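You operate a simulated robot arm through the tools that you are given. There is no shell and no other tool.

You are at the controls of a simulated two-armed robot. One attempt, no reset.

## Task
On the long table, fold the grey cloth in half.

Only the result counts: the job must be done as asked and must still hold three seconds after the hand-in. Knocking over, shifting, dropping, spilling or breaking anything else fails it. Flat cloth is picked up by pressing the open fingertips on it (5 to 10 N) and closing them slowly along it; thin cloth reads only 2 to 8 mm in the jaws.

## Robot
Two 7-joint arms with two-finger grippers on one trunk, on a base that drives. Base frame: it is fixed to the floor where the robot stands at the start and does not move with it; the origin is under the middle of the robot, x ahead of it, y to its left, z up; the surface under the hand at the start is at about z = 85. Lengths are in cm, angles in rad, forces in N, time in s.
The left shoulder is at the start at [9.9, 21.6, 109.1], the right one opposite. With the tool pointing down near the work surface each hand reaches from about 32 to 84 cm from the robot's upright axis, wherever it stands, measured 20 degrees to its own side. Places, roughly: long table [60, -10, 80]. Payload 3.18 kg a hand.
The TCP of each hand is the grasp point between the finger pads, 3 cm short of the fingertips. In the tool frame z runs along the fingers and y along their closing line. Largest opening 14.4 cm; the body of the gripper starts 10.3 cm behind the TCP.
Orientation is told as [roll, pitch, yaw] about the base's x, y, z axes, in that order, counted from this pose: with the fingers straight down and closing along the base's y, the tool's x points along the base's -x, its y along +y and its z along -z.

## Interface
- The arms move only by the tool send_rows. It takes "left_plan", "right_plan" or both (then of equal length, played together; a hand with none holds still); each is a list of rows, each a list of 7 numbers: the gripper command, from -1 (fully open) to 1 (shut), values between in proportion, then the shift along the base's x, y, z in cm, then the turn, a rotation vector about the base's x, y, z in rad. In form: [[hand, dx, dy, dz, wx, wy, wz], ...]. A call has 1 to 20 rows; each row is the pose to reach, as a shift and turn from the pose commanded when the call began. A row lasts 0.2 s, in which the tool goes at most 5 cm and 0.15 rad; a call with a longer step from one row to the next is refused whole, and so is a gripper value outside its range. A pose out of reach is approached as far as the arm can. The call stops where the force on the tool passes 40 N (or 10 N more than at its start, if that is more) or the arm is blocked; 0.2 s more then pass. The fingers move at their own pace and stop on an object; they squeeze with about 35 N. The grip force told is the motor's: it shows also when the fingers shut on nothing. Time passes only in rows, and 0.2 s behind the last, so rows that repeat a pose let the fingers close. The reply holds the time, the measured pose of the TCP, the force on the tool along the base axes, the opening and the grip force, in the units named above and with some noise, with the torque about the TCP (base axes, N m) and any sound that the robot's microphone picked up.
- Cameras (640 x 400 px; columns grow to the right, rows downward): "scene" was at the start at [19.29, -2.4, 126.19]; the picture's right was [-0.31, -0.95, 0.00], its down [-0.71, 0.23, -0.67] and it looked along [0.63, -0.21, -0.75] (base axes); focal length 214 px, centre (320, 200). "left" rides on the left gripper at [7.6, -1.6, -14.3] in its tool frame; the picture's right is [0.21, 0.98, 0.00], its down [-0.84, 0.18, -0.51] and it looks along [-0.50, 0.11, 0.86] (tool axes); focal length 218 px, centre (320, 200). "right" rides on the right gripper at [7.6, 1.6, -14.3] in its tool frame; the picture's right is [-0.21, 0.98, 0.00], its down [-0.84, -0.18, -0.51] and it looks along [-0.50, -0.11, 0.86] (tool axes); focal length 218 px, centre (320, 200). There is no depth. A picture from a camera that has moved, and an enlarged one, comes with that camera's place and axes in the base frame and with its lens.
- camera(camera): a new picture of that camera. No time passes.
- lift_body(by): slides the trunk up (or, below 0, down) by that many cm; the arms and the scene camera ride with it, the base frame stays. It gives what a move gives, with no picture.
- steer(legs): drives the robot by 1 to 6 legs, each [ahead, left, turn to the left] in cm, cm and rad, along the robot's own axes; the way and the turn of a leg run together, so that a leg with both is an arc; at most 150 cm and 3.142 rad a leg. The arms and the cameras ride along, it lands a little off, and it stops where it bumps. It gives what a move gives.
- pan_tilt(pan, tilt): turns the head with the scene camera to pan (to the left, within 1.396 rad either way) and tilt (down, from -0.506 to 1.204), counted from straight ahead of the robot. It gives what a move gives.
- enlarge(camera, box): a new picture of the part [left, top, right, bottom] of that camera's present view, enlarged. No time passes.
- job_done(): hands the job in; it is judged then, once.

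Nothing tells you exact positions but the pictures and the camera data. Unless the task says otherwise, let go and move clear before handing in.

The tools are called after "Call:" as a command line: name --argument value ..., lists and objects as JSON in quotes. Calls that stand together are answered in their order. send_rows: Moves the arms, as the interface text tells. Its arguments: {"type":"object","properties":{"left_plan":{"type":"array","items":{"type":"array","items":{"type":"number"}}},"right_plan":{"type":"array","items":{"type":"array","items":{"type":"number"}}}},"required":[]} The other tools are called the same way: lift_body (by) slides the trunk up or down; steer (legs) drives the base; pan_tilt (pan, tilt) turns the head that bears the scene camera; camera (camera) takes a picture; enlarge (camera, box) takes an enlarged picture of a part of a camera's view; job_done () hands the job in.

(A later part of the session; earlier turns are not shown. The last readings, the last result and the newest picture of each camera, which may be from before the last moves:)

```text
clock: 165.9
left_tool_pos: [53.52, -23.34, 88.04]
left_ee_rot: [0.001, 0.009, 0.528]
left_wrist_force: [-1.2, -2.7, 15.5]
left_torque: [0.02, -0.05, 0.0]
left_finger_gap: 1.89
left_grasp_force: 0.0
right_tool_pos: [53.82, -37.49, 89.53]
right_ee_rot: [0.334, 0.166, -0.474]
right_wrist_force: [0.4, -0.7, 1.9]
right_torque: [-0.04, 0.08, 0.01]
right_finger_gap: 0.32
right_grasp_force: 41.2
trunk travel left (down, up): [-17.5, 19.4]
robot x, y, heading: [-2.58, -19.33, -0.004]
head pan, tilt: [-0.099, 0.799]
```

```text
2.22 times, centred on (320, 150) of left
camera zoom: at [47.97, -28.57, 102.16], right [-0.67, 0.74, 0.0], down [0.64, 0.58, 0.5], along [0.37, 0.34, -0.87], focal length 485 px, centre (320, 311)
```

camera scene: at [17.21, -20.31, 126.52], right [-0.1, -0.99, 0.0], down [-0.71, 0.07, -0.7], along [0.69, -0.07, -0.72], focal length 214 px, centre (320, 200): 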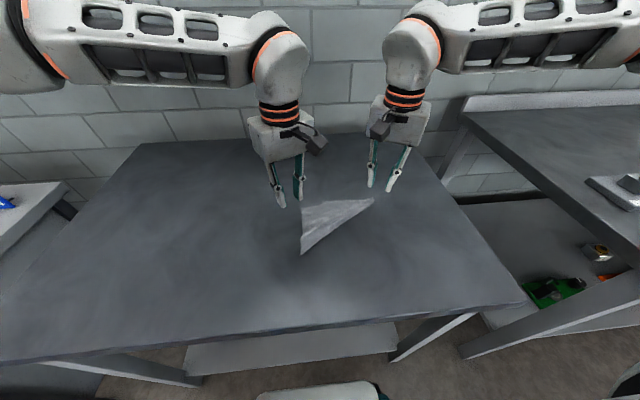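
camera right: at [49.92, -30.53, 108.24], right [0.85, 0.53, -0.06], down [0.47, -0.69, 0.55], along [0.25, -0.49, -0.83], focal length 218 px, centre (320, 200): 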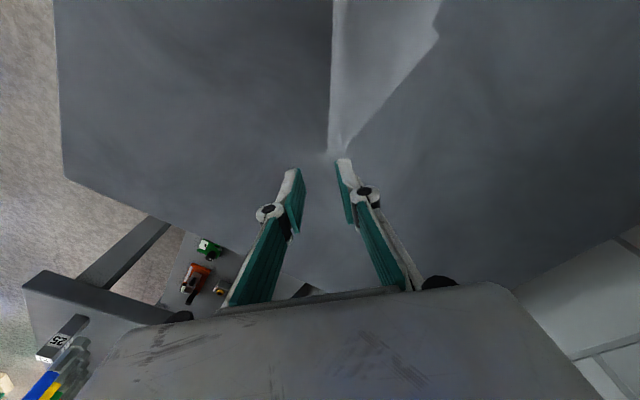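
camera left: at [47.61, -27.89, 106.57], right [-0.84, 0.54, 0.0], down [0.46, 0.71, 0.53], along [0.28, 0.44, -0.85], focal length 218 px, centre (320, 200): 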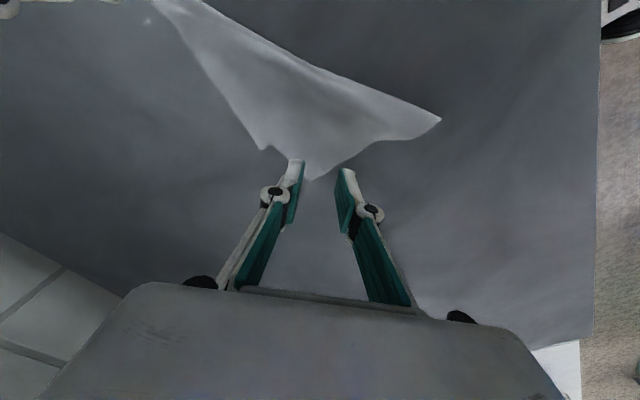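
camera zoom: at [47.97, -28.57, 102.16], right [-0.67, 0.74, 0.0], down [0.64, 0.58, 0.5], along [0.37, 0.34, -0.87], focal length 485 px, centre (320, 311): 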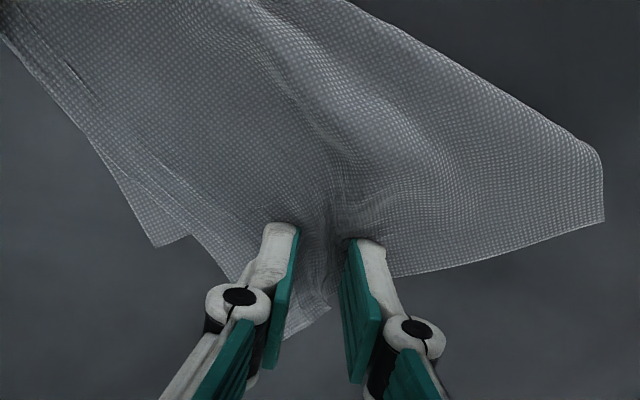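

Call:
send_rows --left_plan '[[0.735, 0, 0, -0.02, 0, 0, 0], [0.75, 0, 0, -0.03, 0, 0, 0], [0.765, 0, 0, -0.04, 0, 0, 0], [0.78, 0, 0, -0.05, 0, 0, 0], [0.795, 0, 0, -0.06, 0, 0, 0], [0.81, 0, 0, -0.07, 0, 0, 0], [0.825, 0, 0, -0.08, 0, 0, 0], [0.84, 0, 0, -0.09, 0, 0, 0]]'

Call:
enlarge --camera "left" --box '[200, 60, 440, 240]'

```text
clock: 167.7
left_tool_pos: [53.62, -23.42, 87.86]
left_ee_rot: [0.002, 0.009, 0.526]
left_wrist_force: [-1.4, 0.4, 25.7]
left_torque: [0.09, -0.03, -0.03]
left_finger_gap: 1.08
left_grasp_force: 0.0
right_tool_pos: [53.86, -37.29, 89.41]
right_ee_rot: [0.333, 0.164, -0.473]
right_wrist_force: [0.6, -1.0, 5.1]
right_torque: [0.0, -0.01, 0.0]
right_finger_gap: 0.02
right_grasp_force: 32.0
trunk travel left (down, up): [-17.5, 19.4]
robot x, y, heading: [-2.55, -19.45, -0.004]
head pan, tilt: [-0.099, 0.799]
```

```text
2.22 times, centred on (320, 150) of left
camera zoom: at [47.98, -28.59, 102.08], right [-0.67, 0.74, 0.0], down [0.64, 0.58, 0.5], along [0.37, 0.34, -0.87], focal length 485 px, centre (320, 311)
```

zoom: 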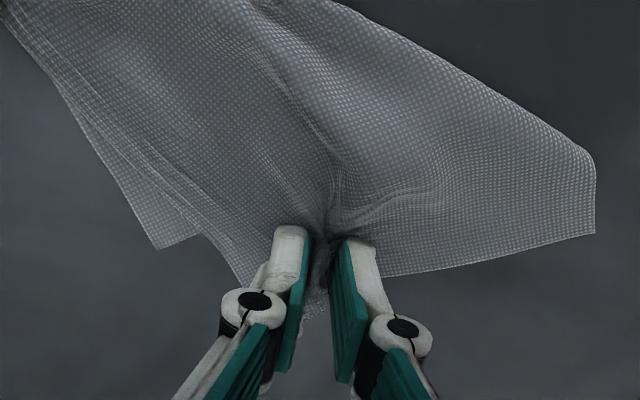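

A good tall ridge stands between the pads. I'll clamp it.

Call:
send_rows --left_plan '[[0.855, 0, 0, 0.05, 0, 0, 0], [0.87, 0, 0, 0.05, 0, 0, 0], [0.885, 0, 0, 0.04, 0, 0, 0], [0.9, 0, 0, 0.03, 0, 0, 0], [0.915, 0, 0, 0.02, 0, 0, 0], [0.93, 0, 0, 0.01, 0, 0, 0], [0.95, 0, 0, 0, 0, 0, 0], [0.97, 0, 0, 0, 0, 0, 0], [1, 0, 0, 0, 0, 0, 0], [1, 0, 0, 0, 0, 0, 0]]'

Call:
enlarge --camera "left" --box '[200, 60, 440, 240]'

```text
clock: 169.9
left_tool_pos: [53.56, -23.31, 87.79]
left_ee_rot: [0.001, 0.01, 0.527]
left_wrist_force: [-5.2, -3.2, 8.9]
left_torque: [0.42, 0.49, -0.01]
left_finger_gap: 0.01
left_grasp_force: 28.6
right_tool_pos: [53.86, -37.46, 89.42]
right_ee_rot: [0.335, 0.166, -0.473]
right_wrist_force: [1.0, 0.5, 3.5]
right_torque: [0.28, -0.12, -0.1]
right_finger_gap: 0.03
right_grasp_force: 32.5
trunk travel left (down, up): [-17.5, 19.4]
robot x, y, heading: [-2.54, -19.3, -0.001]
head pan, tilt: [-0.099, 0.799]
```

```text
2.22 times, centred on (320, 150) of left
camera zoom: at [48.01, -28.53, 101.99], right [-0.67, 0.74, 0.0], down [0.64, 0.58, 0.5], along [0.37, 0.34, -0.87], focal length 485 px, centre (320, 311)
```

zoom: 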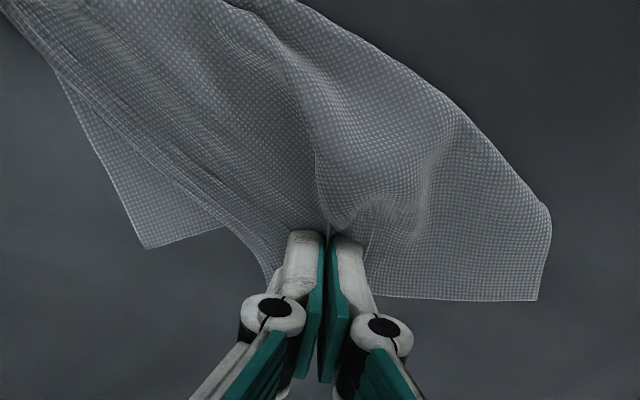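

Call:
send_rows --left_plan '[[1, 0, 0, 0.3, 0, 0, 0], [1, 0, 0, 0.8, 0, 0, 0], [1, 0, 0, 1.4, 0, 0, 0], [1, 0, 0, 1.4, 0, 0, 0], [1, 0, 0, 1.4, 0, 0, 0]]'

Call:
enlarge --camera "left" --box '[200, 60, 440, 240]'

Call:
enlarge --camera "scene" --box '[250, 160, 410, 280]'

```text
clock: 171.1
left_tool_pos: [53.64, -23.45, 89.3]
left_ee_rot: [0.001, 0.01, 0.528]
left_wrist_force: [1.0, -0.8, -0.6]
left_torque: [0.14, 0.05, 0.01]
left_finger_gap: 0.75
left_grasp_force: 44.1
right_tool_pos: [53.85, -37.63, 89.33]
right_ee_rot: [0.334, 0.166, -0.473]
right_wrist_force: [-0.6, 0.5, 0.4]
right_torque: [0.0, -0.04, -0.09]
right_finger_gap: 0.27
right_grasp_force: 29.5
trunk travel left (down, up): [-17.5, 19.4]
robot x, y, heading: [-3.01, -19.5, 0.003]
head pan, tilt: [-0.099, 0.799]
```

```text
2.22 times, centred on (320, 150) of left
camera zoom: at [48.07, -28.61, 103.4], right [-0.67, 0.74, 0.0], down [0.64, 0.58, 0.5], along [0.37, 0.34, -0.87], focal length 485 px, centre (320, 311)
```

zoom: 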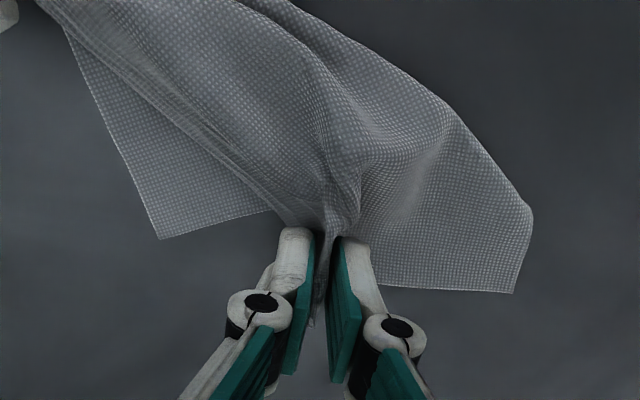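

```text
3.33 times, centred on (330, 220) of scene
camera zoom: at [17.15, -20.31, 126.55], right [-0.1, -0.99, 0.0], down [-0.71, 0.07, -0.7], along [0.69, -0.07, -0.72], focal length 715 px, centre (287, 133)
```

zoom: 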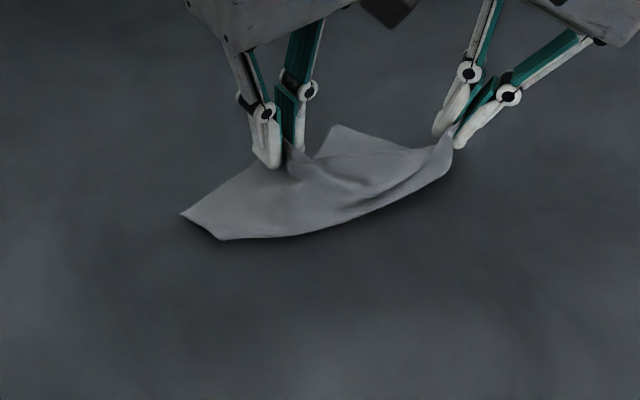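

Both corners are held now: A in the left (7.5 mm, 44 N) and B in the right. I'll lift with the trunk so the arm postures don't change, letting the cloth hang from edge AB.

Call:
lift_body --by 17.5

Call:
pan_tilt --pan -0.15 --tilt 0.9

Call:
camera --camera "scene"

Call:
enlarge --camera "scene" --box '[220, 100, 460, 300]'

```text
clock: 173.1
left_tool_pos: [53.54, -23.31, 106.7]
left_ee_rot: [0.003, 0.012, 0.527]
left_wrist_force: [0.7, -1.0, -2.9]
left_torque: [0.03, 0.0, 0.0]
left_finger_gap: 0.15
left_grasp_force: 29.2
right_tool_pos: [53.93, -37.43, 106.89]
right_ee_rot: [0.333, 0.165, -0.472]
right_wrist_force: [-0.6, -0.6, 1.3]
right_torque: [0.03, -0.01, 0.0]
right_finger_gap: 0.01
right_grasp_force: 29.2
trunk travel left (down, up): [-35.0, 1.9]
robot x, y, heading: [-2.76, -19.56, -0.004]
head pan, tilt: [-0.099, 0.799]
```

```text
clock: 173.8
left_tool_pos: [53.57, -23.37, 106.6]
left_ee_rot: [0.002, 0.013, 0.526]
left_wrist_force: [-0.2, -0.3, -1.5]
left_torque: [0.07, -0.01, 0.02]
left_finger_gap: 0.73
left_grasp_force: 41.7
right_tool_pos: [53.95, -37.46, 106.77]
right_ee_rot: [0.333, 0.165, -0.471]
right_wrist_force: [-0.2, 1.0, 2.4]
right_torque: [0.04, -0.03, -0.01]
right_finger_gap: 0.0
right_grasp_force: 29.3
trunk travel left (down, up): [-35.0, 1.9]
robot x, y, heading: [-2.8, -19.47, -0.003]
head pan, tilt: [-0.15, 0.901]
```

```text
taken
camera scene: at [8.78, -20.62, 143.82], right [-0.15, -0.99, 0.0], down [-0.77, 0.12, -0.62], along [0.61, -0.09, -0.78], focal length 214 px, centre (320, 200)
```

scene: 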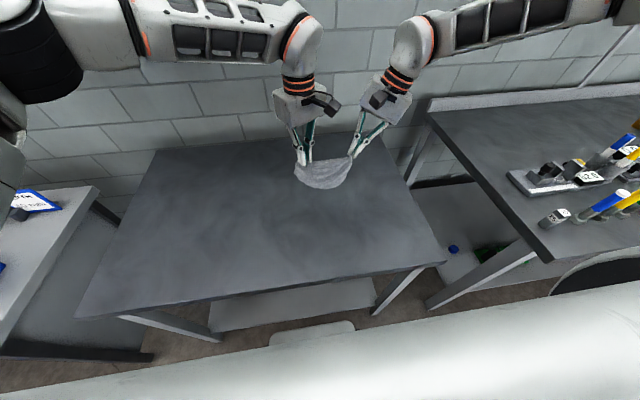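

```text
2.00 times, centred on (340, 200) of scene
camera zoom: at [8.78, -20.62, 143.82], right [-0.15, -0.99, 0.0], down [-0.77, 0.12, -0.62], along [0.61, -0.09, -0.78], focal length 429 px, centre (280, 200)
```

zoom: 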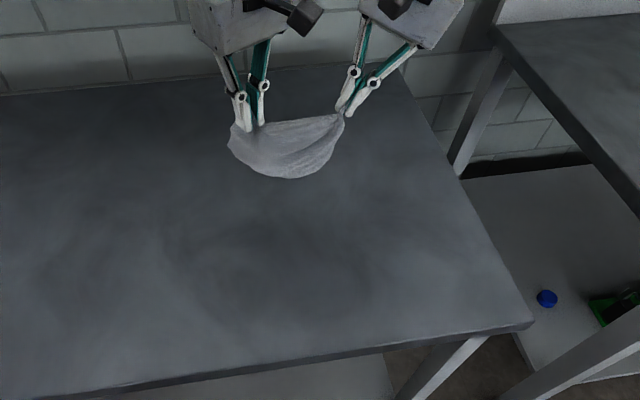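

Both corners hold and the cloth hangs between the hands. I'll spread the hands gently to pull the top edge straight.

Call:
send_rows --left_plan '[[1, 0, 0.4, 0, 0, 0, 0], [1, 0, 0.8, 0, 0, 0, 0], [1, 0, 1.2, 0, 0, 0, 0], [1, 0, 1.5, 0, 0, 0, 0], [1, 0, 1.5, 0, 0, 0, 0], [1, 0, 1.5, 0, 0, 0, 0], [1, 0, 1.5, 0, 0, 0, 0]]' --right_plan '[[1, 0, -0.4, 0, 0, 0, 0], [1, 0, -0.8, 0, 0, 0, 0], [1, 0, -1.2, 0, 0, 0, 0], [1, 0, -1.5, 0, 0, 0, 0], [1, 0, -1.5, 0, 0, 0, 0], [1, 0, -1.5, 0, 0, 0, 0], [1, 0, -1.5, 0, 0, 0, 0]]'

Call:
enlarge --camera "scene" --box '[260, 110, 400, 220]'

Call:
camera --camera "left"

Call:
camera --camera "right"

```text
clock: 175.3
left_tool_pos: [53.67, -21.89, 106.71]
left_ee_rot: [0.001, 0.01, 0.527]
left_wrist_force: [-0.8, -0.4, -0.6]
left_torque: [0.1, 0.07, -0.02]
left_finger_gap: 0.76
left_grasp_force: 42.5
right_tool_pos: [53.94, -39.01, 106.92]
right_ee_rot: [0.332, 0.166, -0.472]
right_wrist_force: [-0.4, -0.3, 0.6]
right_torque: [-0.01, -0.05, -0.02]
right_finger_gap: 0.05
right_grasp_force: 29.7
trunk travel left (down, up): [-35.0, 1.9]
robot x, y, heading: [-2.55, -19.73, -0.001]
head pan, tilt: [-0.15, 0.901]
```

```text
3.64 times, centred on (330, 165) of scene
camera zoom: at [8.78, -20.63, 143.82], right [-0.15, -0.99, 0.0], down [-0.77, 0.12, -0.62], along [0.61, -0.09, -0.78], focal length 780 px, centre (284, 327)
```

zoom: 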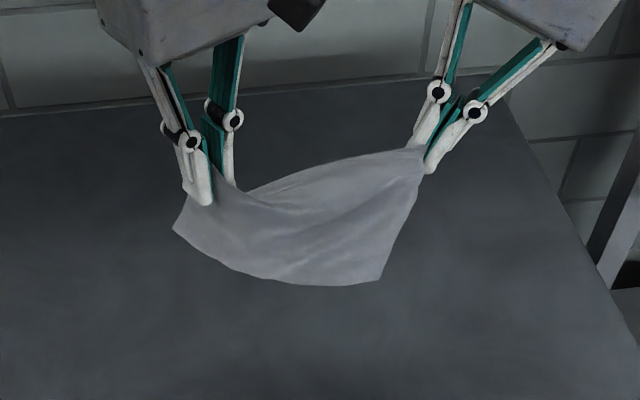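

```text
taken
camera left: at [48.06, -27.07, 120.88], right [-0.67, 0.74, 0.0], down [0.64, 0.58, 0.5], along [0.37, 0.34, -0.87], focal length 218 px, centre (320, 200)
```

left: 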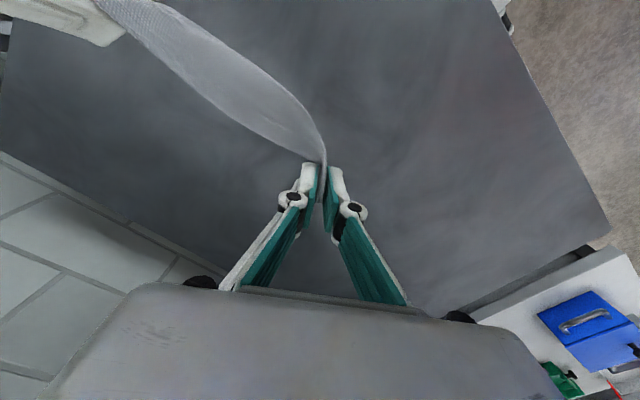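

```text
taken
camera right: at [47.94, -39.22, 121.96], right [0.65, 0.71, 0.28], down [0.65, -0.71, 0.28], along [0.39, 0.0, -0.92], focal length 218 px, centre (320, 200)
```

right: 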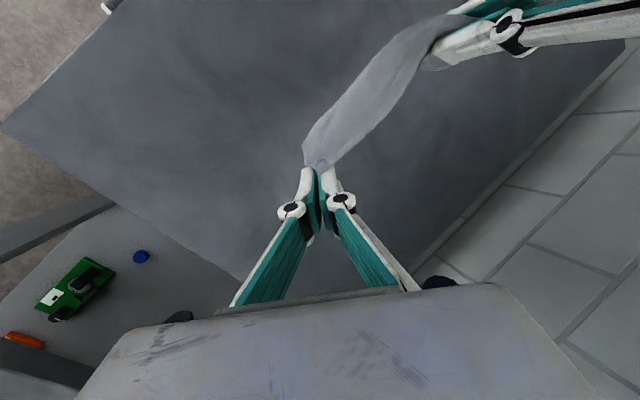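

The cloth hangs as a sheet between both hands. I'll let it settle and look closely again.

Call:
send_rows --left_plan '[[1, 0, 0.3, 0, 0, 0, 0], [1, 0, 0.5, 0, 0, 0, 0], [1, 0, 0.5, 0, 0, 0, 0], [1, 0, 0.5, 0, 0, 0, 0], [1, 0, 0.5, 0, 0, 0, 0], [1, 0, 0.5, 0, 0, 0, 0], [1, 0, 0.5, 0, 0, 0, 0], [1, 0, 0.5, 0, 0, 0, 0], [1, 0, 0.5, 0, 0, 0, 0], [1, 0, 0.5, 0, 0, 0, 0]]'

Call:
enlarge --camera "scene" --box '[260, 110, 400, 220]'

Call:
enlarge --camera "right" --box '[280, 0, 520, 200]'

Call:
enlarge --camera "left" --box '[80, 0, 400, 220]'

```text
clock: 177.6
left_tool_pos: [53.61, -21.37, 106.67]
left_ee_rot: [0.003, 0.013, 0.526]
left_wrist_force: [0.4, 0.3, 2.0]
left_torque: [-0.06, 0.03, 0.03]
left_finger_gap: 0.05
left_grasp_force: 33.8
right_tool_pos: [53.98, -38.99, 106.97]
right_ee_rot: [0.333, 0.166, -0.471]
right_wrist_force: [-0.8, 0.0, 0.1]
right_torque: [-0.02, 0.01, 0.01]
right_finger_gap: 0.01
right_grasp_force: 32.5
trunk travel left (down, up): [-35.0, 1.9]
robot x, y, heading: [-2.67, -19.42, -0.003]
head pan, tilt: [-0.15, 0.901]
```

```text
3.64 times, centred on (330, 165) of scene
camera zoom: at [8.79, -20.63, 143.82], right [-0.15, -0.99, 0.0], down [-0.77, 0.12, -0.62], along [0.61, -0.09, -0.78], focal length 780 px, centre (284, 327)
```

zoom: 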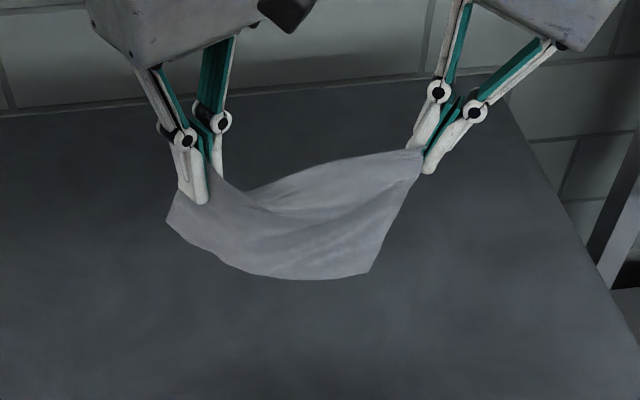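

```text
2.00 times, centred on (400, 100) of right
camera zoom: at [47.95, -39.22, 121.95], right [0.65, 0.71, 0.28], down [0.65, -0.71, 0.28], along [0.39, 0.0, -0.92], focal length 436 px, centre (160, 400)
```

zoom: 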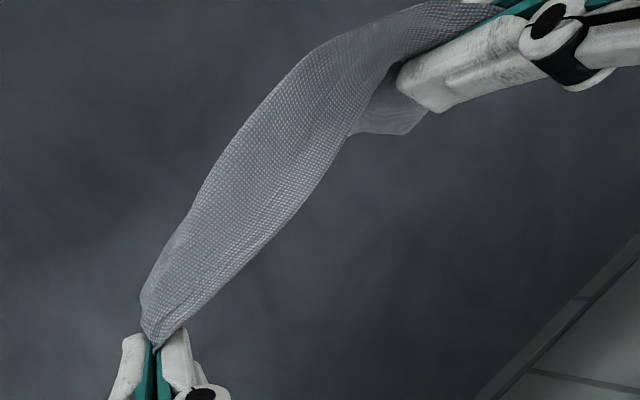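

```text
1.82 times, centred on (240, 110) of left
camera zoom: at [48.03, -26.52, 120.84], right [-0.67, 0.74, 0.0], down [0.64, 0.58, 0.5], along [0.37, 0.34, -0.87], focal length 397 px, centre (466, 364)
```

zoom: 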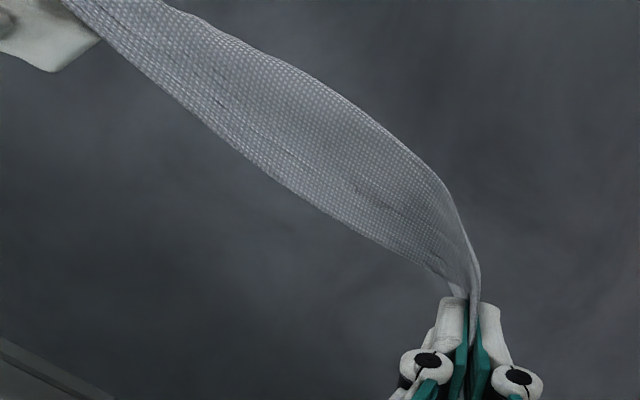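

Call:
enlarge --camera "scene" --box '[285, 140, 385, 200]'

Call:
enlarge --camera "right" --box '[420, 0, 520, 80]'

```text
6.40 times, centred on (335, 170) of scene
camera zoom: at [8.79, -20.63, 143.82], right [-0.15, -0.99, 0.0], down [-0.77, 0.12, -0.62], along [0.61, -0.09, -0.78], focal length 1373 px, centre (224, 392)
```

zoom: 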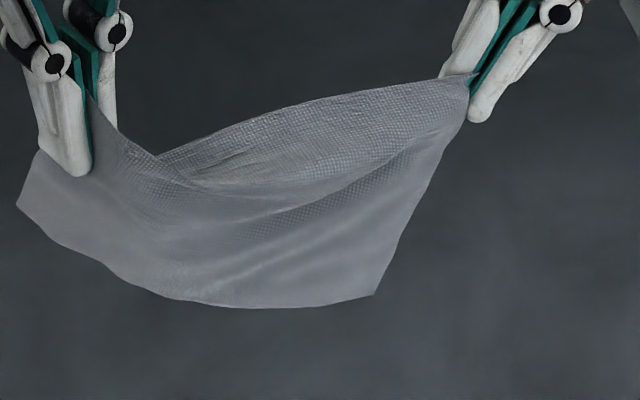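

```text
5.00 times, centred on (470, 40) of right
camera zoom: at [47.95, -39.22, 121.95], right [0.65, 0.71, 0.28], down [0.65, -0.71, 0.28], along [0.39, 0.0, -0.92], focal length 1091 px, centre (-430, 1000)
```

zoom: 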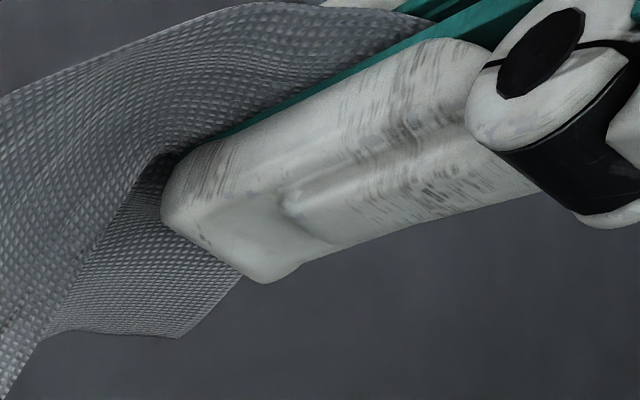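

The cloth hangs as an open sheet from A and B, slightly twisted at the left by the finger angle. I'll turn the left hand outward to untwist it and draw both hands 4 cm nearer before lowering.

Call:
send_rows --left_plan '[[1, -0.5, 0.1, 0, 0, 0, 0.07], [1, -1, 0.2, 0, 0, 0, 0.14], [1, -1.5, 0.2, 0, 0, 0, 0.21], [1, -2, 0.2, 0, 0, 0, 0.28], [1, -2.5, 0.2, 0, 0, 0, 0.35], [1, -3, 0.2, 0, 0, 0, 0.42], [1, -3.5, 0.2, 0, 0, 0, 0.5], [1, -4, 0.2, 0, 0, 0, 0.5], [1, -4, 0.2, 0, 0, 0, 0.5], [1, -4, 0.2, 0, 0, 0, 0.5], [1, -4, 0.2, 0, 0, 0, 0.5]]' --right_plan '[[1, -0.5, 0, 0, 0, 0, 0], [1, -1, 0, 0, 0, 0, 0], [1, -1.5, 0, 0, 0, 0, 0], [1, -2, 0, 0, 0, 0, 0], [1, -2.5, 0, 0, 0, 0, 0], [1, -3, 0, 0, 0, 0, 0], [1, -3.5, 0, 0, 0, 0, 0], [1, -4, 0, 0, 0, 0, 0], [1, -4, 0, 0, 0, 0, 0], [1, -4, 0, 0, 0, 0, 0], [1, -4, 0, 0, 0, 0, 0]]'

Call:
enlarge --camera "scene" --box '[265, 125, 405, 225]'

Call:
enlarge --camera "right" --box '[280, 0, 520, 200]'

```text
clock: 179.9
left_tool_pos: [49.63, -21.21, 106.82]
left_ee_rot: [0.003, 0.011, 1.027]
left_wrist_force: [0.6, -0.7, 1.1]
left_torque: [0.02, -0.04, 0.02]
left_finger_gap: 0.32
left_grasp_force: 33.6
right_tool_pos: [50.0, -39.05, 106.86]
right_ee_rot: [0.334, 0.166, -0.471]
right_wrist_force: [0.3, -0.5, -0.2]
right_torque: [0.0, -0.01, 0.0]
right_finger_gap: 0.0
right_grasp_force: 32.8
trunk travel left (down, up): [-35.0, 1.9]
robot x, y, heading: [-2.84, -19.63, -0.002]
head pan, tilt: [-0.15, 0.901]
```

```text
4.00 times, centred on (335, 175) of scene
camera zoom: at [8.81, -20.63, 143.81], right [-0.15, -0.99, 0.0], down [-0.77, 0.12, -0.62], along [0.61, -0.09, -0.78], focal length 858 px, centre (260, 300)
```

zoom: 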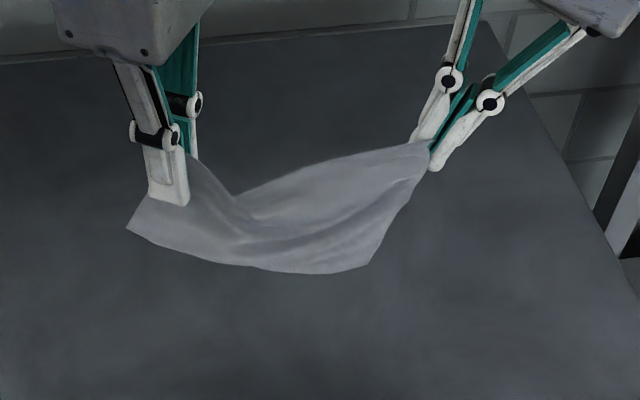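

```text
2.00 times, centred on (400, 100) of right
camera zoom: at [43.94, -39.23, 121.93], right [0.65, 0.71, 0.28], down [0.65, -0.71, 0.28], along [0.39, 0.0, -0.92], focal length 436 px, centre (160, 400)
```

zoom: 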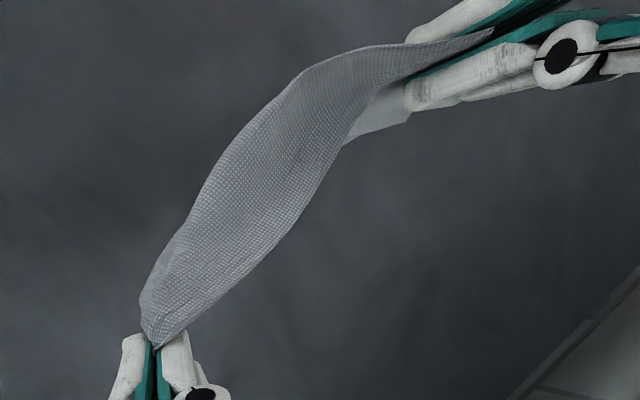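

Call:
lift_body --by -5

Call:
enlarge --camera "scene" --box '[265, 125, 405, 225]'

Call:
enlarge --camera "left" --box '[120, 0, 440, 200]'

```text
clock: 180.9
left_tool_pos: [49.56, -21.13, 101.67]
left_ee_rot: [0.003, 0.009, 1.028]
left_wrist_force: [0.4, -0.2, 2.4]
left_torque: [-0.11, 0.0, 0.01]
left_finger_gap: 0.37
left_grasp_force: 29.0
right_tool_pos: [49.88, -38.99, 101.93]
right_ee_rot: [0.334, 0.164, -0.471]
right_wrist_force: [-0.4, 0.5, 0.1]
right_torque: [0.0, -0.02, 0.04]
right_finger_gap: 0.0
right_grasp_force: 32.6
trunk travel left (down, up): [-30.0, 6.9]
robot x, y, heading: [-2.7, -19.45, 0.001]
head pan, tilt: [-0.15, 0.901]
```

```text
4.00 times, centred on (335, 175) of scene
camera zoom: at [9.14, -20.63, 138.8], right [-0.15, -0.99, 0.0], down [-0.77, 0.12, -0.62], along [0.61, -0.09, -0.78], focal length 858 px, centre (260, 300)
```

zoom: 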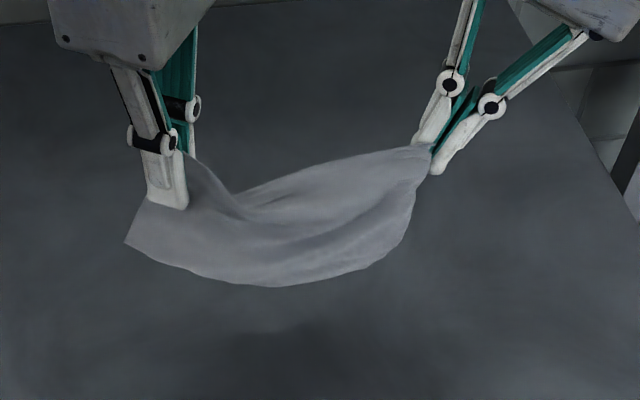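

```text
2.00 times, centred on (280, 100) of left
camera zoom: at [47.2, -28.41, 115.9], right [-0.94, 0.33, 0.0], down [0.29, 0.82, 0.5], along [0.16, 0.47, -0.87], focal length 436 px, centre (400, 400)
```

zoom: 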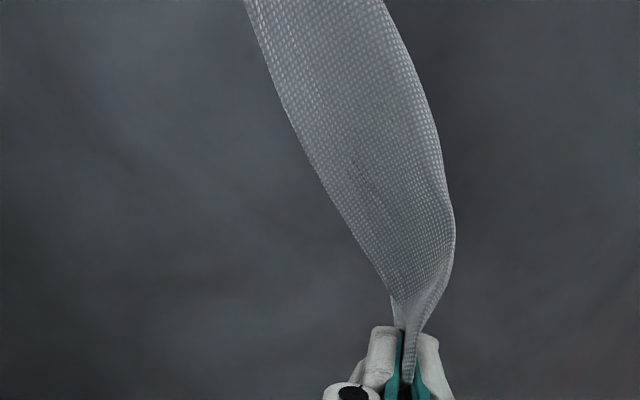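

Call:
lift_body --by -4

Call:
enlarge --camera "scene" --box '[265, 125, 405, 225]'

Call:
camera --camera "right"

```text
clock: 181.7
left_tool_pos: [49.61, -21.21, 97.77]
left_ee_rot: [-0.001, 0.011, 1.03]
left_wrist_force: [-0.2, -0.1, 0.4]
left_torque: [0.05, -0.06, 0.02]
left_finger_gap: 0.67
left_grasp_force: 39.3
right_tool_pos: [49.95, -38.93, 98.02]
right_ee_rot: [0.334, 0.163, -0.472]
right_wrist_force: [0.5, 0.6, 0.2]
right_torque: [-0.02, -0.01, 0.0]
right_finger_gap: 0.0
right_grasp_force: 32.8
trunk travel left (down, up): [-26.0, 10.9]
robot x, y, heading: [-2.64, -19.54, -0.004]
head pan, tilt: [-0.15, 0.901]
```

```text
4.00 times, centred on (335, 175) of scene
camera zoom: at [10.39, -20.61, 134.7], right [-0.15, -0.99, 0.0], down [-0.77, 0.12, -0.62], along [0.61, -0.09, -0.78], focal length 858 px, centre (260, 300)
```

zoom: 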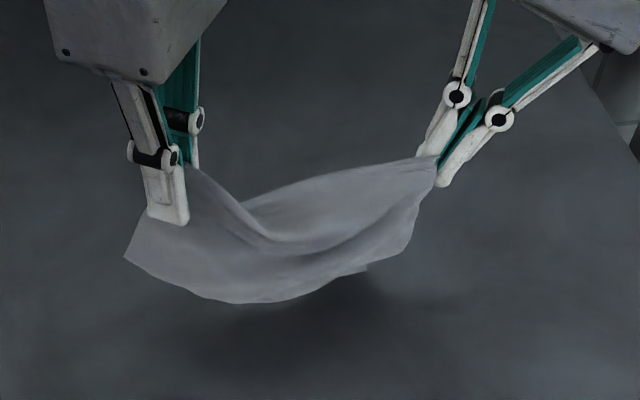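

```text
taken
camera right: at [43.81, -39.17, 113.04], right [0.65, 0.71, 0.28], down [0.65, -0.71, 0.28], along [0.4, 0.0, -0.92], focal length 218 px, centre (320, 200)
```

right: 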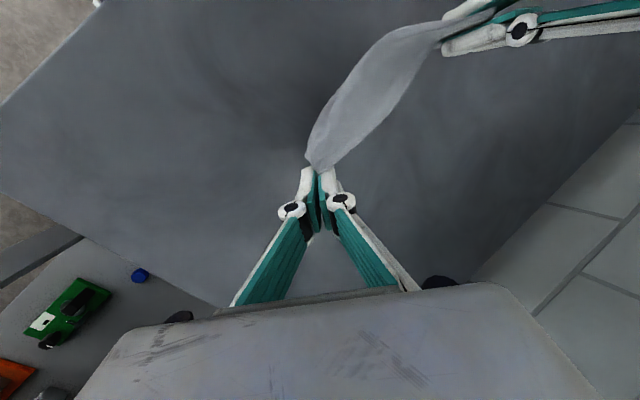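

The lower edge CD is now touching the table around x≈51–55, with the hands slightly nearer to me. I'll lay the lower half down by moving both hands toward me and down.

Call:
send_rows --left_plan '[[1, -0.8, 0, -0.5, 0, 0, 0], [1, -1.7, 0, -1.1, 0, 0, 0], [1, -2.6, 0, -1.8, 0, 0, 0], [1, -3.6, 0, -2.6, 0, 0, 0], [1, -4.5, 0, -3.5, 0, 0, 0], [1, -4.5, 0, -3.5, 0, 0, 0], [1, -4.5, 0, -3.5, 0, 0, 0]]' --right_plan '[[1, -0.8, 0, -0.5, 0, 0, 0], [1, -1.7, 0, -1.1, 0, 0, 0], [1, -2.6, 0, -1.8, 0, 0, 0], [1, -3.6, 0, -2.6, 0, 0, 0], [1, -5, 0, -3.5, 0, 0, 0], [1, -5, 0, -3.5, 0, 0, 0], [1, -5, 0, -3.5, 0, 0, 0]]'

Call:
enlarge --camera "scene" --box '[265, 125, 425, 245]'

Call:
enlarge --camera "right" --box '[260, 0, 540, 200]'

```text
clock: 183.3
left_tool_pos: [45.05, -21.15, 94.09]
left_ee_rot: [0.001, 0.012, 1.028]
left_wrist_force: [-0.1, -0.2, -0.3]
left_torque: [0.07, 0.06, 0.02]
left_finger_gap: 0.61
left_grasp_force: 32.8
right_tool_pos: [44.95, -39.03, 94.41]
right_ee_rot: [0.334, 0.165, -0.47]
right_wrist_force: [0.1, -0.8, 0.1]
right_torque: [-0.05, 0.0, -0.02]
right_finger_gap: 0.01
right_grasp_force: 32.4
trunk travel left (down, up): [-26.0, 10.9]
robot x, y, heading: [-2.61, -19.37, 0.0]
head pan, tilt: [-0.15, 0.901]
```

```text
3.33 times, centred on (345, 185) of scene
camera zoom: at [10.51, -20.65, 134.67], right [-0.15, -0.99, 0.0], down [-0.77, 0.12, -0.62], along [0.61, -0.09, -0.78], focal length 715 px, centre (237, 250)
```

zoom: 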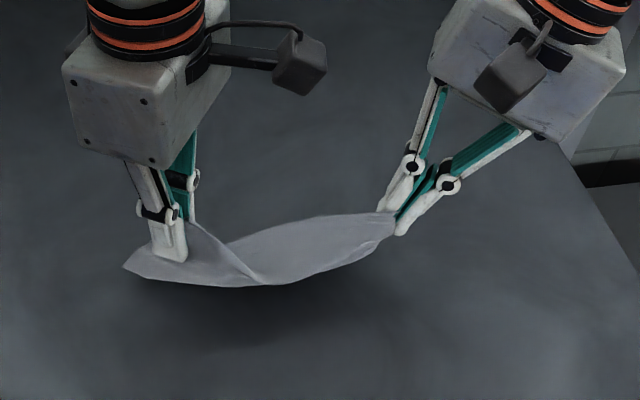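

```text
2.00 times, centred on (400, 100) of right
camera zoom: at [38.83, -39.21, 109.37], right [0.65, 0.71, 0.28], down [0.65, -0.71, 0.28], along [0.39, 0.0, -0.92], focal length 436 px, centre (160, 400)
```

zoom: 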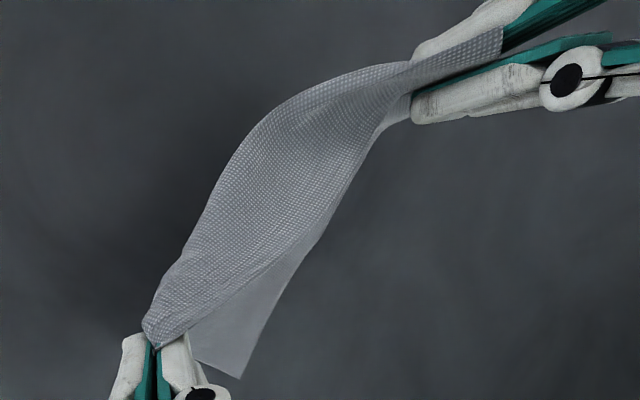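

Corner C lies on the table at about (52,-35), and the slack belly hangs toward me under the hands, as needed. Now I'll dip the hands to set the crease, then bring the top edge back over CD.

Call:
send_rows --left_plan '[[1, -0.5, 0, -1, 0, 0, 0], [1, -1, 0, -2, 0, 0, 0], [1, -1, 0, -2.6, 0, 0, 0], [1, 0, 0, -2.8, 0, 0, 0], [1, 1, 0, -3, 0, 0, 0], [1, 2, 0, -3.2, 0, 0, 0], [1, 3, 0, -3.5, 0, 0, 0], [1, 4, 0, -3.8, 0, 0, 0], [1, 5, 0, -4.2, 0, 0, 0], [1, 6, 0, -4.6, 0, 0, 0], [1, 6, 0, -4.6, 0, 0, 0]]' --right_plan '[[1, -0.5, 0, -1, 0, 0, 0], [1, -1, 0, -2, 0, 0, 0], [1, -1, 0, -2.6, 0, 0, 0], [1, 0, 0, -2.8, 0, 0, 0], [1, 1, 0, -3, 0, 0, 0], [1, 2, 0, -3.2, 0, 0, 0], [1, 3, 0, -3.5, 0, 0, 0], [1, 4, 0, -3.8, 0, 0, 0], [1, 4.7, 0, -4.2, 0, 0, 0], [1, 5, 0, -4.6, 0, 0, 0], [1, 5, 0, -4.6, 0, 0, 0]]'

Call:
enlarge --camera "scene" --box '[265, 125, 425, 245]'

Call:
enlarge --camera "right" --box '[220, 0, 500, 200]'

Call:
enlarge --camera "left" --box '[160, 0, 440, 200]'

```text
clock: 185.7
left_tool_pos: [51.17, -21.26, 89.53]
left_ee_rot: [-0.001, 0.01, 1.027]
left_wrist_force: [-0.2, 1.4, -4.3]
left_torque: [-0.05, -0.19, 0.03]
left_finger_gap: 0.18
left_grasp_force: 29.2
right_tool_pos: [49.86, -38.98, 89.64]
right_ee_rot: [0.333, 0.165, -0.469]
right_wrist_force: [0.9, 0.1, -0.1]
right_torque: [-0.02, -0.05, -0.01]
right_finger_gap: 0.01
right_grasp_force: 32.4
trunk travel left (down, up): [-26.0, 10.9]
robot x, y, heading: [-2.66, -19.34, 0.001]
head pan, tilt: [-0.15, 0.901]
```

```text
3.33 times, centred on (345, 185) of scene
camera zoom: at [10.49, -20.64, 134.68], right [-0.15, -0.99, 0.0], down [-0.77, 0.12, -0.62], along [0.61, -0.09, -0.78], focal length 715 px, centre (237, 250)
```

zoom: 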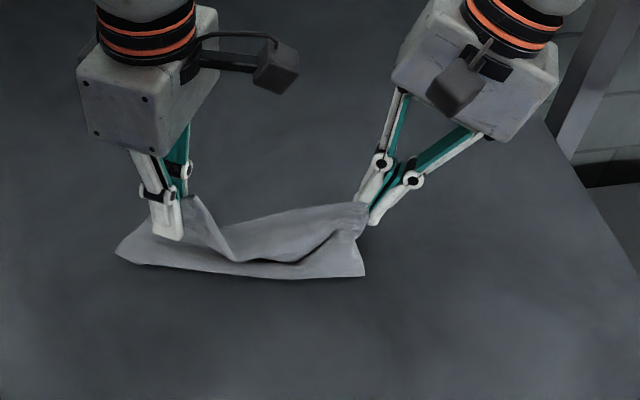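

```text
2.00 times, centred on (360, 100) of right
camera zoom: at [43.85, -39.15, 104.73], right [0.65, 0.71, 0.28], down [0.65, -0.71, 0.28], along [0.39, 0.0, -0.92], focal length 436 px, centre (240, 400)
```

zoom: 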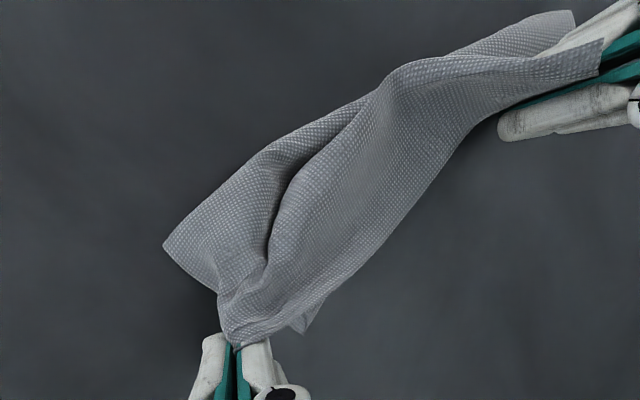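

```text
2.00 times, centred on (300, 100) of left
camera zoom: at [48.69, -28.45, 103.63], right [-0.94, 0.33, 0.0], down [0.29, 0.82, 0.5], along [0.16, 0.47, -0.87], focal length 436 px, centre (360, 400)
```

zoom: 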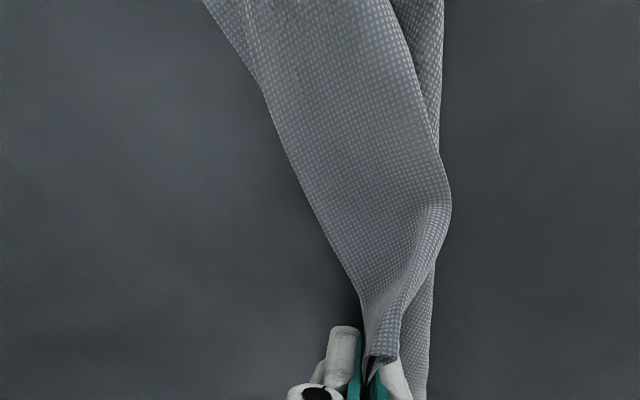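

The lower half actually settled the other way: CD now lies on my side, with C≈(44.8,-36.9) and D≈(50.5,-15.9), and the crease is on the far side. That works equally well, so I'll align the held top edge parallel over CD.

Call:
send_rows --left_plan '[[1, 0.3, 0.5, 0.2, 0, 0, 0], [1, 0.6, 1, 0.2, 0, 0, 0], [1, 1, 1.6, 0.2, 0, 0, 0], [1, 1.3, 2.2, 0, 0, 0, 0], [1, 1.3, 2.2, -0.5, 0, 0, 0], [1, 1.3, 2.2, -1, 0, 0, 0], [1, 1.3, 2.2, -1, 0, 0, 0]]' --right_plan '[[1, -0.8, 0.6, 0.2, 0, 0, 0], [1, -1.6, 1.2, 0.2, 0, 0, 0], [1, -2.4, 1.8, 0.2, 0, 0, 0], [1, -3.2, 2.3, 0, 0, 0, 0], [1, -3.2, 2.3, -0.5, 0, 0, 0], [1, -3.2, 2.3, -1, 0, 0, 0], [1, -3.2, 2.3, -1, 0, 0, 0]]'

Call:
enlarge --camera "scene" --box '[265, 125, 425, 245]'

Call:
enlarge --camera "right" --box '[220, 0, 500, 200]'

Call:
enlarge --camera "left" --box '[160, 0, 440, 200]'

```text
clock: 187.3
left_tool_pos: [52.42, -19.0, 88.63]
left_ee_rot: [0.003, 0.013, 1.025]
left_wrist_force: [-0.2, 0.3, -0.8]
left_torque: [0.07, 0.04, -0.05]
left_finger_gap: 0.65
left_grasp_force: 32.8
right_tool_pos: [46.89, -36.44, 88.73]
right_ee_rot: [0.335, 0.166, -0.47]
right_wrist_force: [-0.2, -0.5, 0.7]
right_torque: [0.01, -0.01, -0.03]
right_finger_gap: 0.02
right_grasp_force: 32.6
trunk travel left (down, up): [-26.0, 10.9]
robot x, y, heading: [-2.68, -19.76, 0.0]
head pan, tilt: [-0.15, 0.901]
```

```text
3.33 times, centred on (345, 185) of scene
camera zoom: at [10.5, -20.64, 134.67], right [-0.15, -0.99, 0.0], down [-0.77, 0.12, -0.62], along [0.61, -0.09, -0.78], focal length 715 px, centre (237, 250)
```

zoom: 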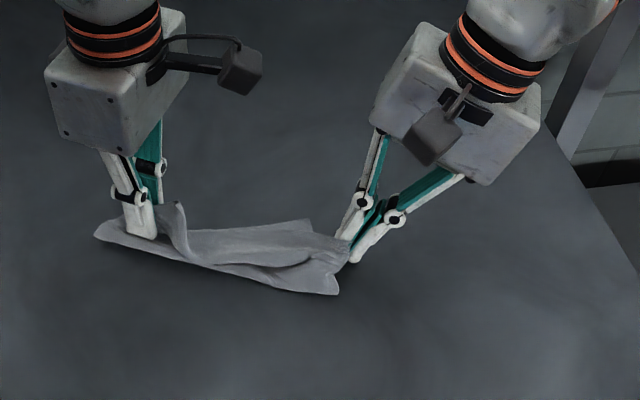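

```text
2.00 times, centred on (360, 100) of right
camera zoom: at [40.81, -36.85, 103.8], right [0.65, 0.71, 0.28], down [0.65, -0.71, 0.28], along [0.39, 0.0, -0.92], focal length 436 px, centre (240, 400)
```

zoom: 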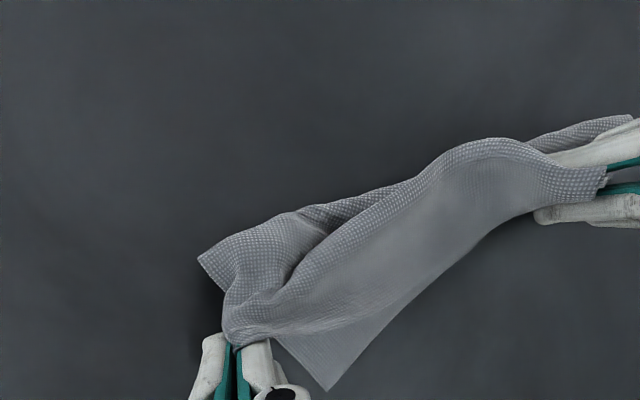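

```text
2.00 times, centred on (300, 100) of left
camera zoom: at [49.99, -26.26, 102.76], right [-0.94, 0.33, 0.0], down [0.29, 0.82, 0.5], along [0.16, 0.47, -0.87], focal length 436 px, centre (360, 400)
```

zoom: 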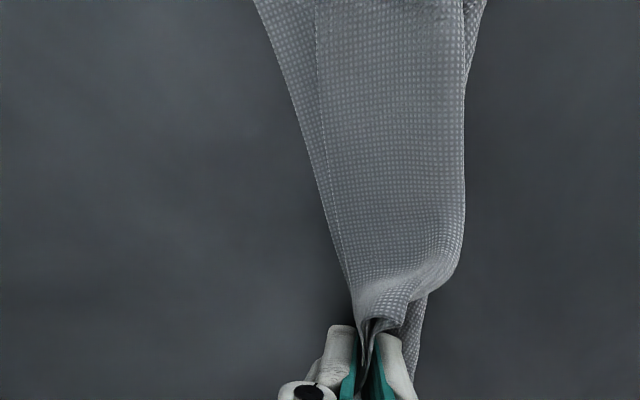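

Checking both views, C is at (51.5,-33.6) and D at about (52.8,-13.9), both on the far side, and the crease on my side has only formed at the right half. I'll lift the left hand and draw it toward me to form the left half of the crease, while shifting the right hand into line.

Call:
send_rows --left_plan '[[1, -0.5, 0.2, 1.5, 0, 0, 0], [1, -1.5, 0.5, 3, 0, 0, 0], [1, -3, 0.8, 4, 0, 0, 0], [1, -4.5, 1.2, 4.3, 0, 0, 0], [1, -6, 1.6, 4.3, 0, 0, 0], [1, -7.5, 2, 4, 0, 0, 0], [1, -8.5, 2, 3.5, 0, 0, 0], [1, -8.5, 2, 3, 0, 0, 0], [1, -8.5, 2, 3, 0, 0, 0]]' --right_plan '[[1, 0, 0.3, 0.5, 0, 0, 0], [1, 0, 0.8, 1, 0, 0, 0], [1, 0, 1.3, 1.5, 0, 0, 0], [1, 0, 1.8, 2, 0, 0, 0], [1, -0.5, 2.3, 2, 0, 0, 0], [1, -1, 2.8, 2, 0, 0, 0], [1, -1.5, 3, 2, 0, 0, 0], [1, -1.5, 3, 2, 0, 0, 0], [1, -1.5, 3, 2, 0, 0, 0]]'

Call:
enlarge --camera "scene" --box '[265, 125, 425, 245]'

Call:
enlarge --camera "right" --box '[220, 0, 500, 200]'

Call:
enlarge --camera "left" --box '[160, 0, 440, 200]'

```text
clock: 189.3
left_tool_pos: [43.91, -17.06, 91.48]
left_ee_rot: [0.002, 0.012, 1.028]
left_wrist_force: [1.0, -0.2, 3.6]
left_torque: [-0.02, 0.05, 0.03]
left_finger_gap: 0.04
left_grasp_force: 34.9
right_tool_pos: [45.26, -33.68, 90.72]
right_ee_rot: [0.332, 0.166, -0.471]
right_wrist_force: [-0.5, 0.1, -0.1]
right_torque: [0.0, -0.03, -0.01]
right_finger_gap: 0.01
right_grasp_force: 32.6
trunk travel left (down, up): [-26.0, 10.9]
robot x, y, heading: [-2.69, -19.59, 0.0]
head pan, tilt: [-0.15, 0.901]
```

```text
3.33 times, centred on (345, 185) of scene
camera zoom: at [10.49, -20.64, 134.68], right [-0.15, -0.99, 0.0], down [-0.77, 0.12, -0.62], along [0.61, -0.09, -0.78], focal length 715 px, centre (237, 250)
```

zoom: 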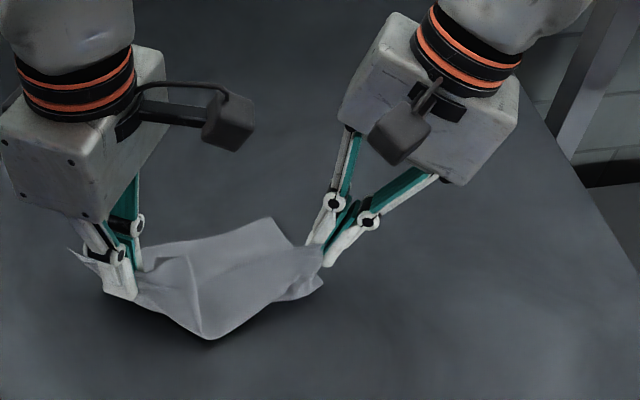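

```text
2.00 times, centred on (360, 100) of right
camera zoom: at [39.22, -33.95, 105.87], right [0.65, 0.71, 0.28], down [0.65, -0.71, 0.28], along [0.39, 0.0, -0.92], focal length 436 px, centre (240, 400)
```

zoom: 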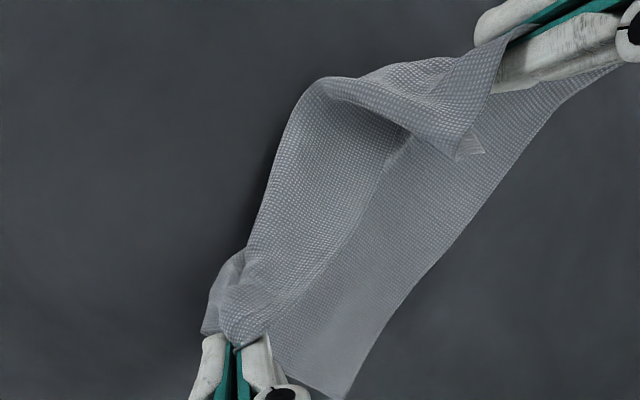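

```text
2.00 times, centred on (300, 100) of left
camera zoom: at [41.53, -24.24, 105.76], right [-0.94, 0.33, 0.0], down [0.29, 0.82, 0.5], along [0.16, 0.47, -0.87], focal length 436 px, centre (360, 400)
```

zoom: 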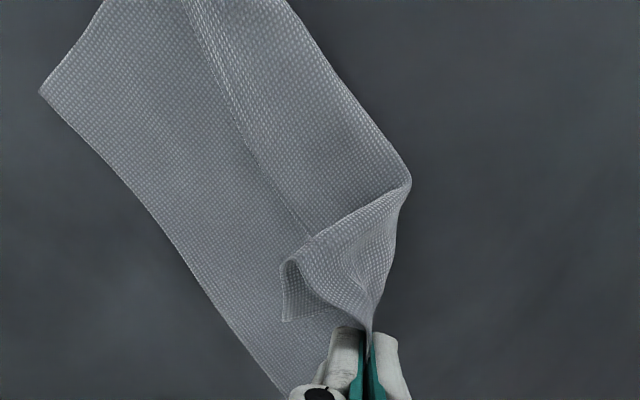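

The crease now runs across the near side, with CD lying on the table on the far side: C≈(52.2,-30), D≈(50.3,-12). I'll bring the held top edge forward over CD and lower it.

Call:
send_rows --left_plan '[[1, 0, 0.4, -0.5, 0, 0, 0], [1, 0.6, 0.9, -1, 0, 0, 0], [1, 1.2, 1.4, -1.3, 0, 0, 0], [1, 1.9, 1.8, -1.6, 0, 0, 0], [1, 2.6, 2.1, -1.9, 0, 0, 0], [1, 3.2, 2.2, -2.2, 0, 0, 0], [1, 3.7, 2.2, -2.5, 0, 0, 0], [1, 3.7, 2.2, -2.5, 0, 0, 0]]' --right_plan '[[1, 0.3, 0.4, -0.3, 0, 0, 0], [1, 1.2, 0.9, -0.6, 0, 0, 0], [1, 2.1, 1.4, -0.9, 0, 0, 0], [1, 3, 1.8, -1.2, 0, 0, 0], [1, 4, 2.2, -1.5, 0, 0, 0], [1, 4.9, 2.4, -1.8, 0, 0, 0], [1, 5.5, 2.4, -2, 0, 0, 0], [1, 5.5, 2.4, -2, 0, 0, 0]]'

Call:
enlarge --camera "scene" --box '[265, 125, 425, 245]'

Call:
enlarge --camera "right" --box '[220, 0, 500, 200]'

Call:
enlarge --camera "left" --box '[160, 0, 440, 200]'

```text
clock: 191.1
left_tool_pos: [47.52, -14.69, 89.06]
left_ee_rot: [0.003, 0.013, 1.027]
left_wrist_force: [0.8, 3.0, -0.5]
left_torque: [-0.35, -0.15, -0.03]
left_finger_gap: 0.0
left_grasp_force: 27.7
right_tool_pos: [50.59, -31.72, 88.98]
right_ee_rot: [0.335, 0.166, -0.474]
right_wrist_force: [0.8, 0.3, 1.0]
right_torque: [-0.02, 0.02, -0.02]
right_finger_gap: 0.01
right_grasp_force: 32.7
right hand out of reach, approached as far as the arm can: row 7, 8
trunk travel left (down, up): [-26.0, 10.9]
robot x, y, heading: [-2.64, -19.66, -0.004]
head pan, tilt: [-0.15, 0.901]
```

```text
3.33 times, centred on (345, 185) of scene
camera zoom: at [10.49, -20.62, 134.67], right [-0.15, -0.99, 0.0], down [-0.77, 0.12, -0.62], along [0.61, -0.09, -0.78], focal length 715 px, centre (237, 250)
```

zoom: 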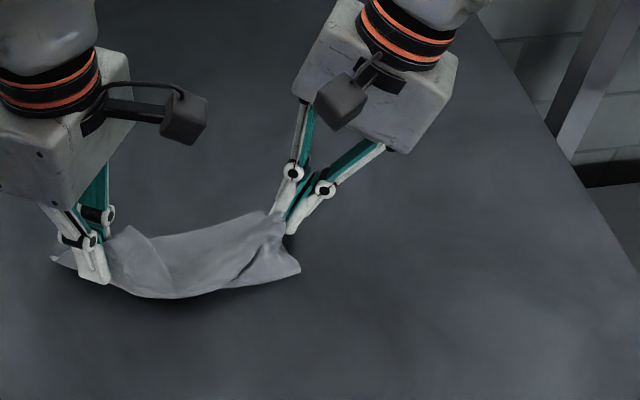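

```text
2.00 times, centred on (360, 100) of right
camera zoom: at [44.43, -32.05, 104.09], right [0.65, 0.7, 0.28], down [0.65, -0.71, 0.28], along [0.4, 0.0, -0.92], focal length 436 px, centre (240, 400)
```

zoom: 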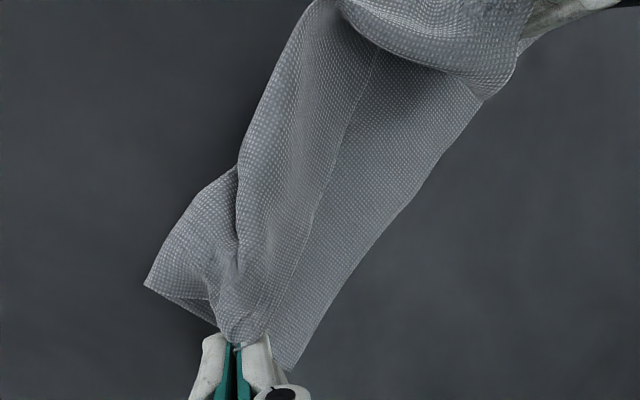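

```text
2.00 times, centred on (300, 100) of left
camera zoom: at [45.17, -21.96, 103.19], right [-0.94, 0.33, 0.01], down [0.29, 0.82, 0.5], along [0.16, 0.47, -0.87], focal length 436 px, centre (360, 400)
```

zoom: 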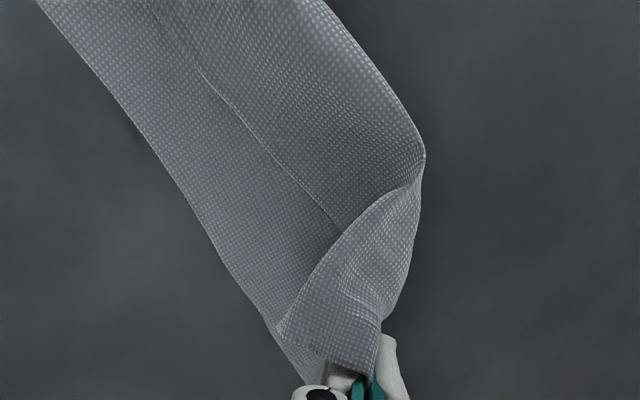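

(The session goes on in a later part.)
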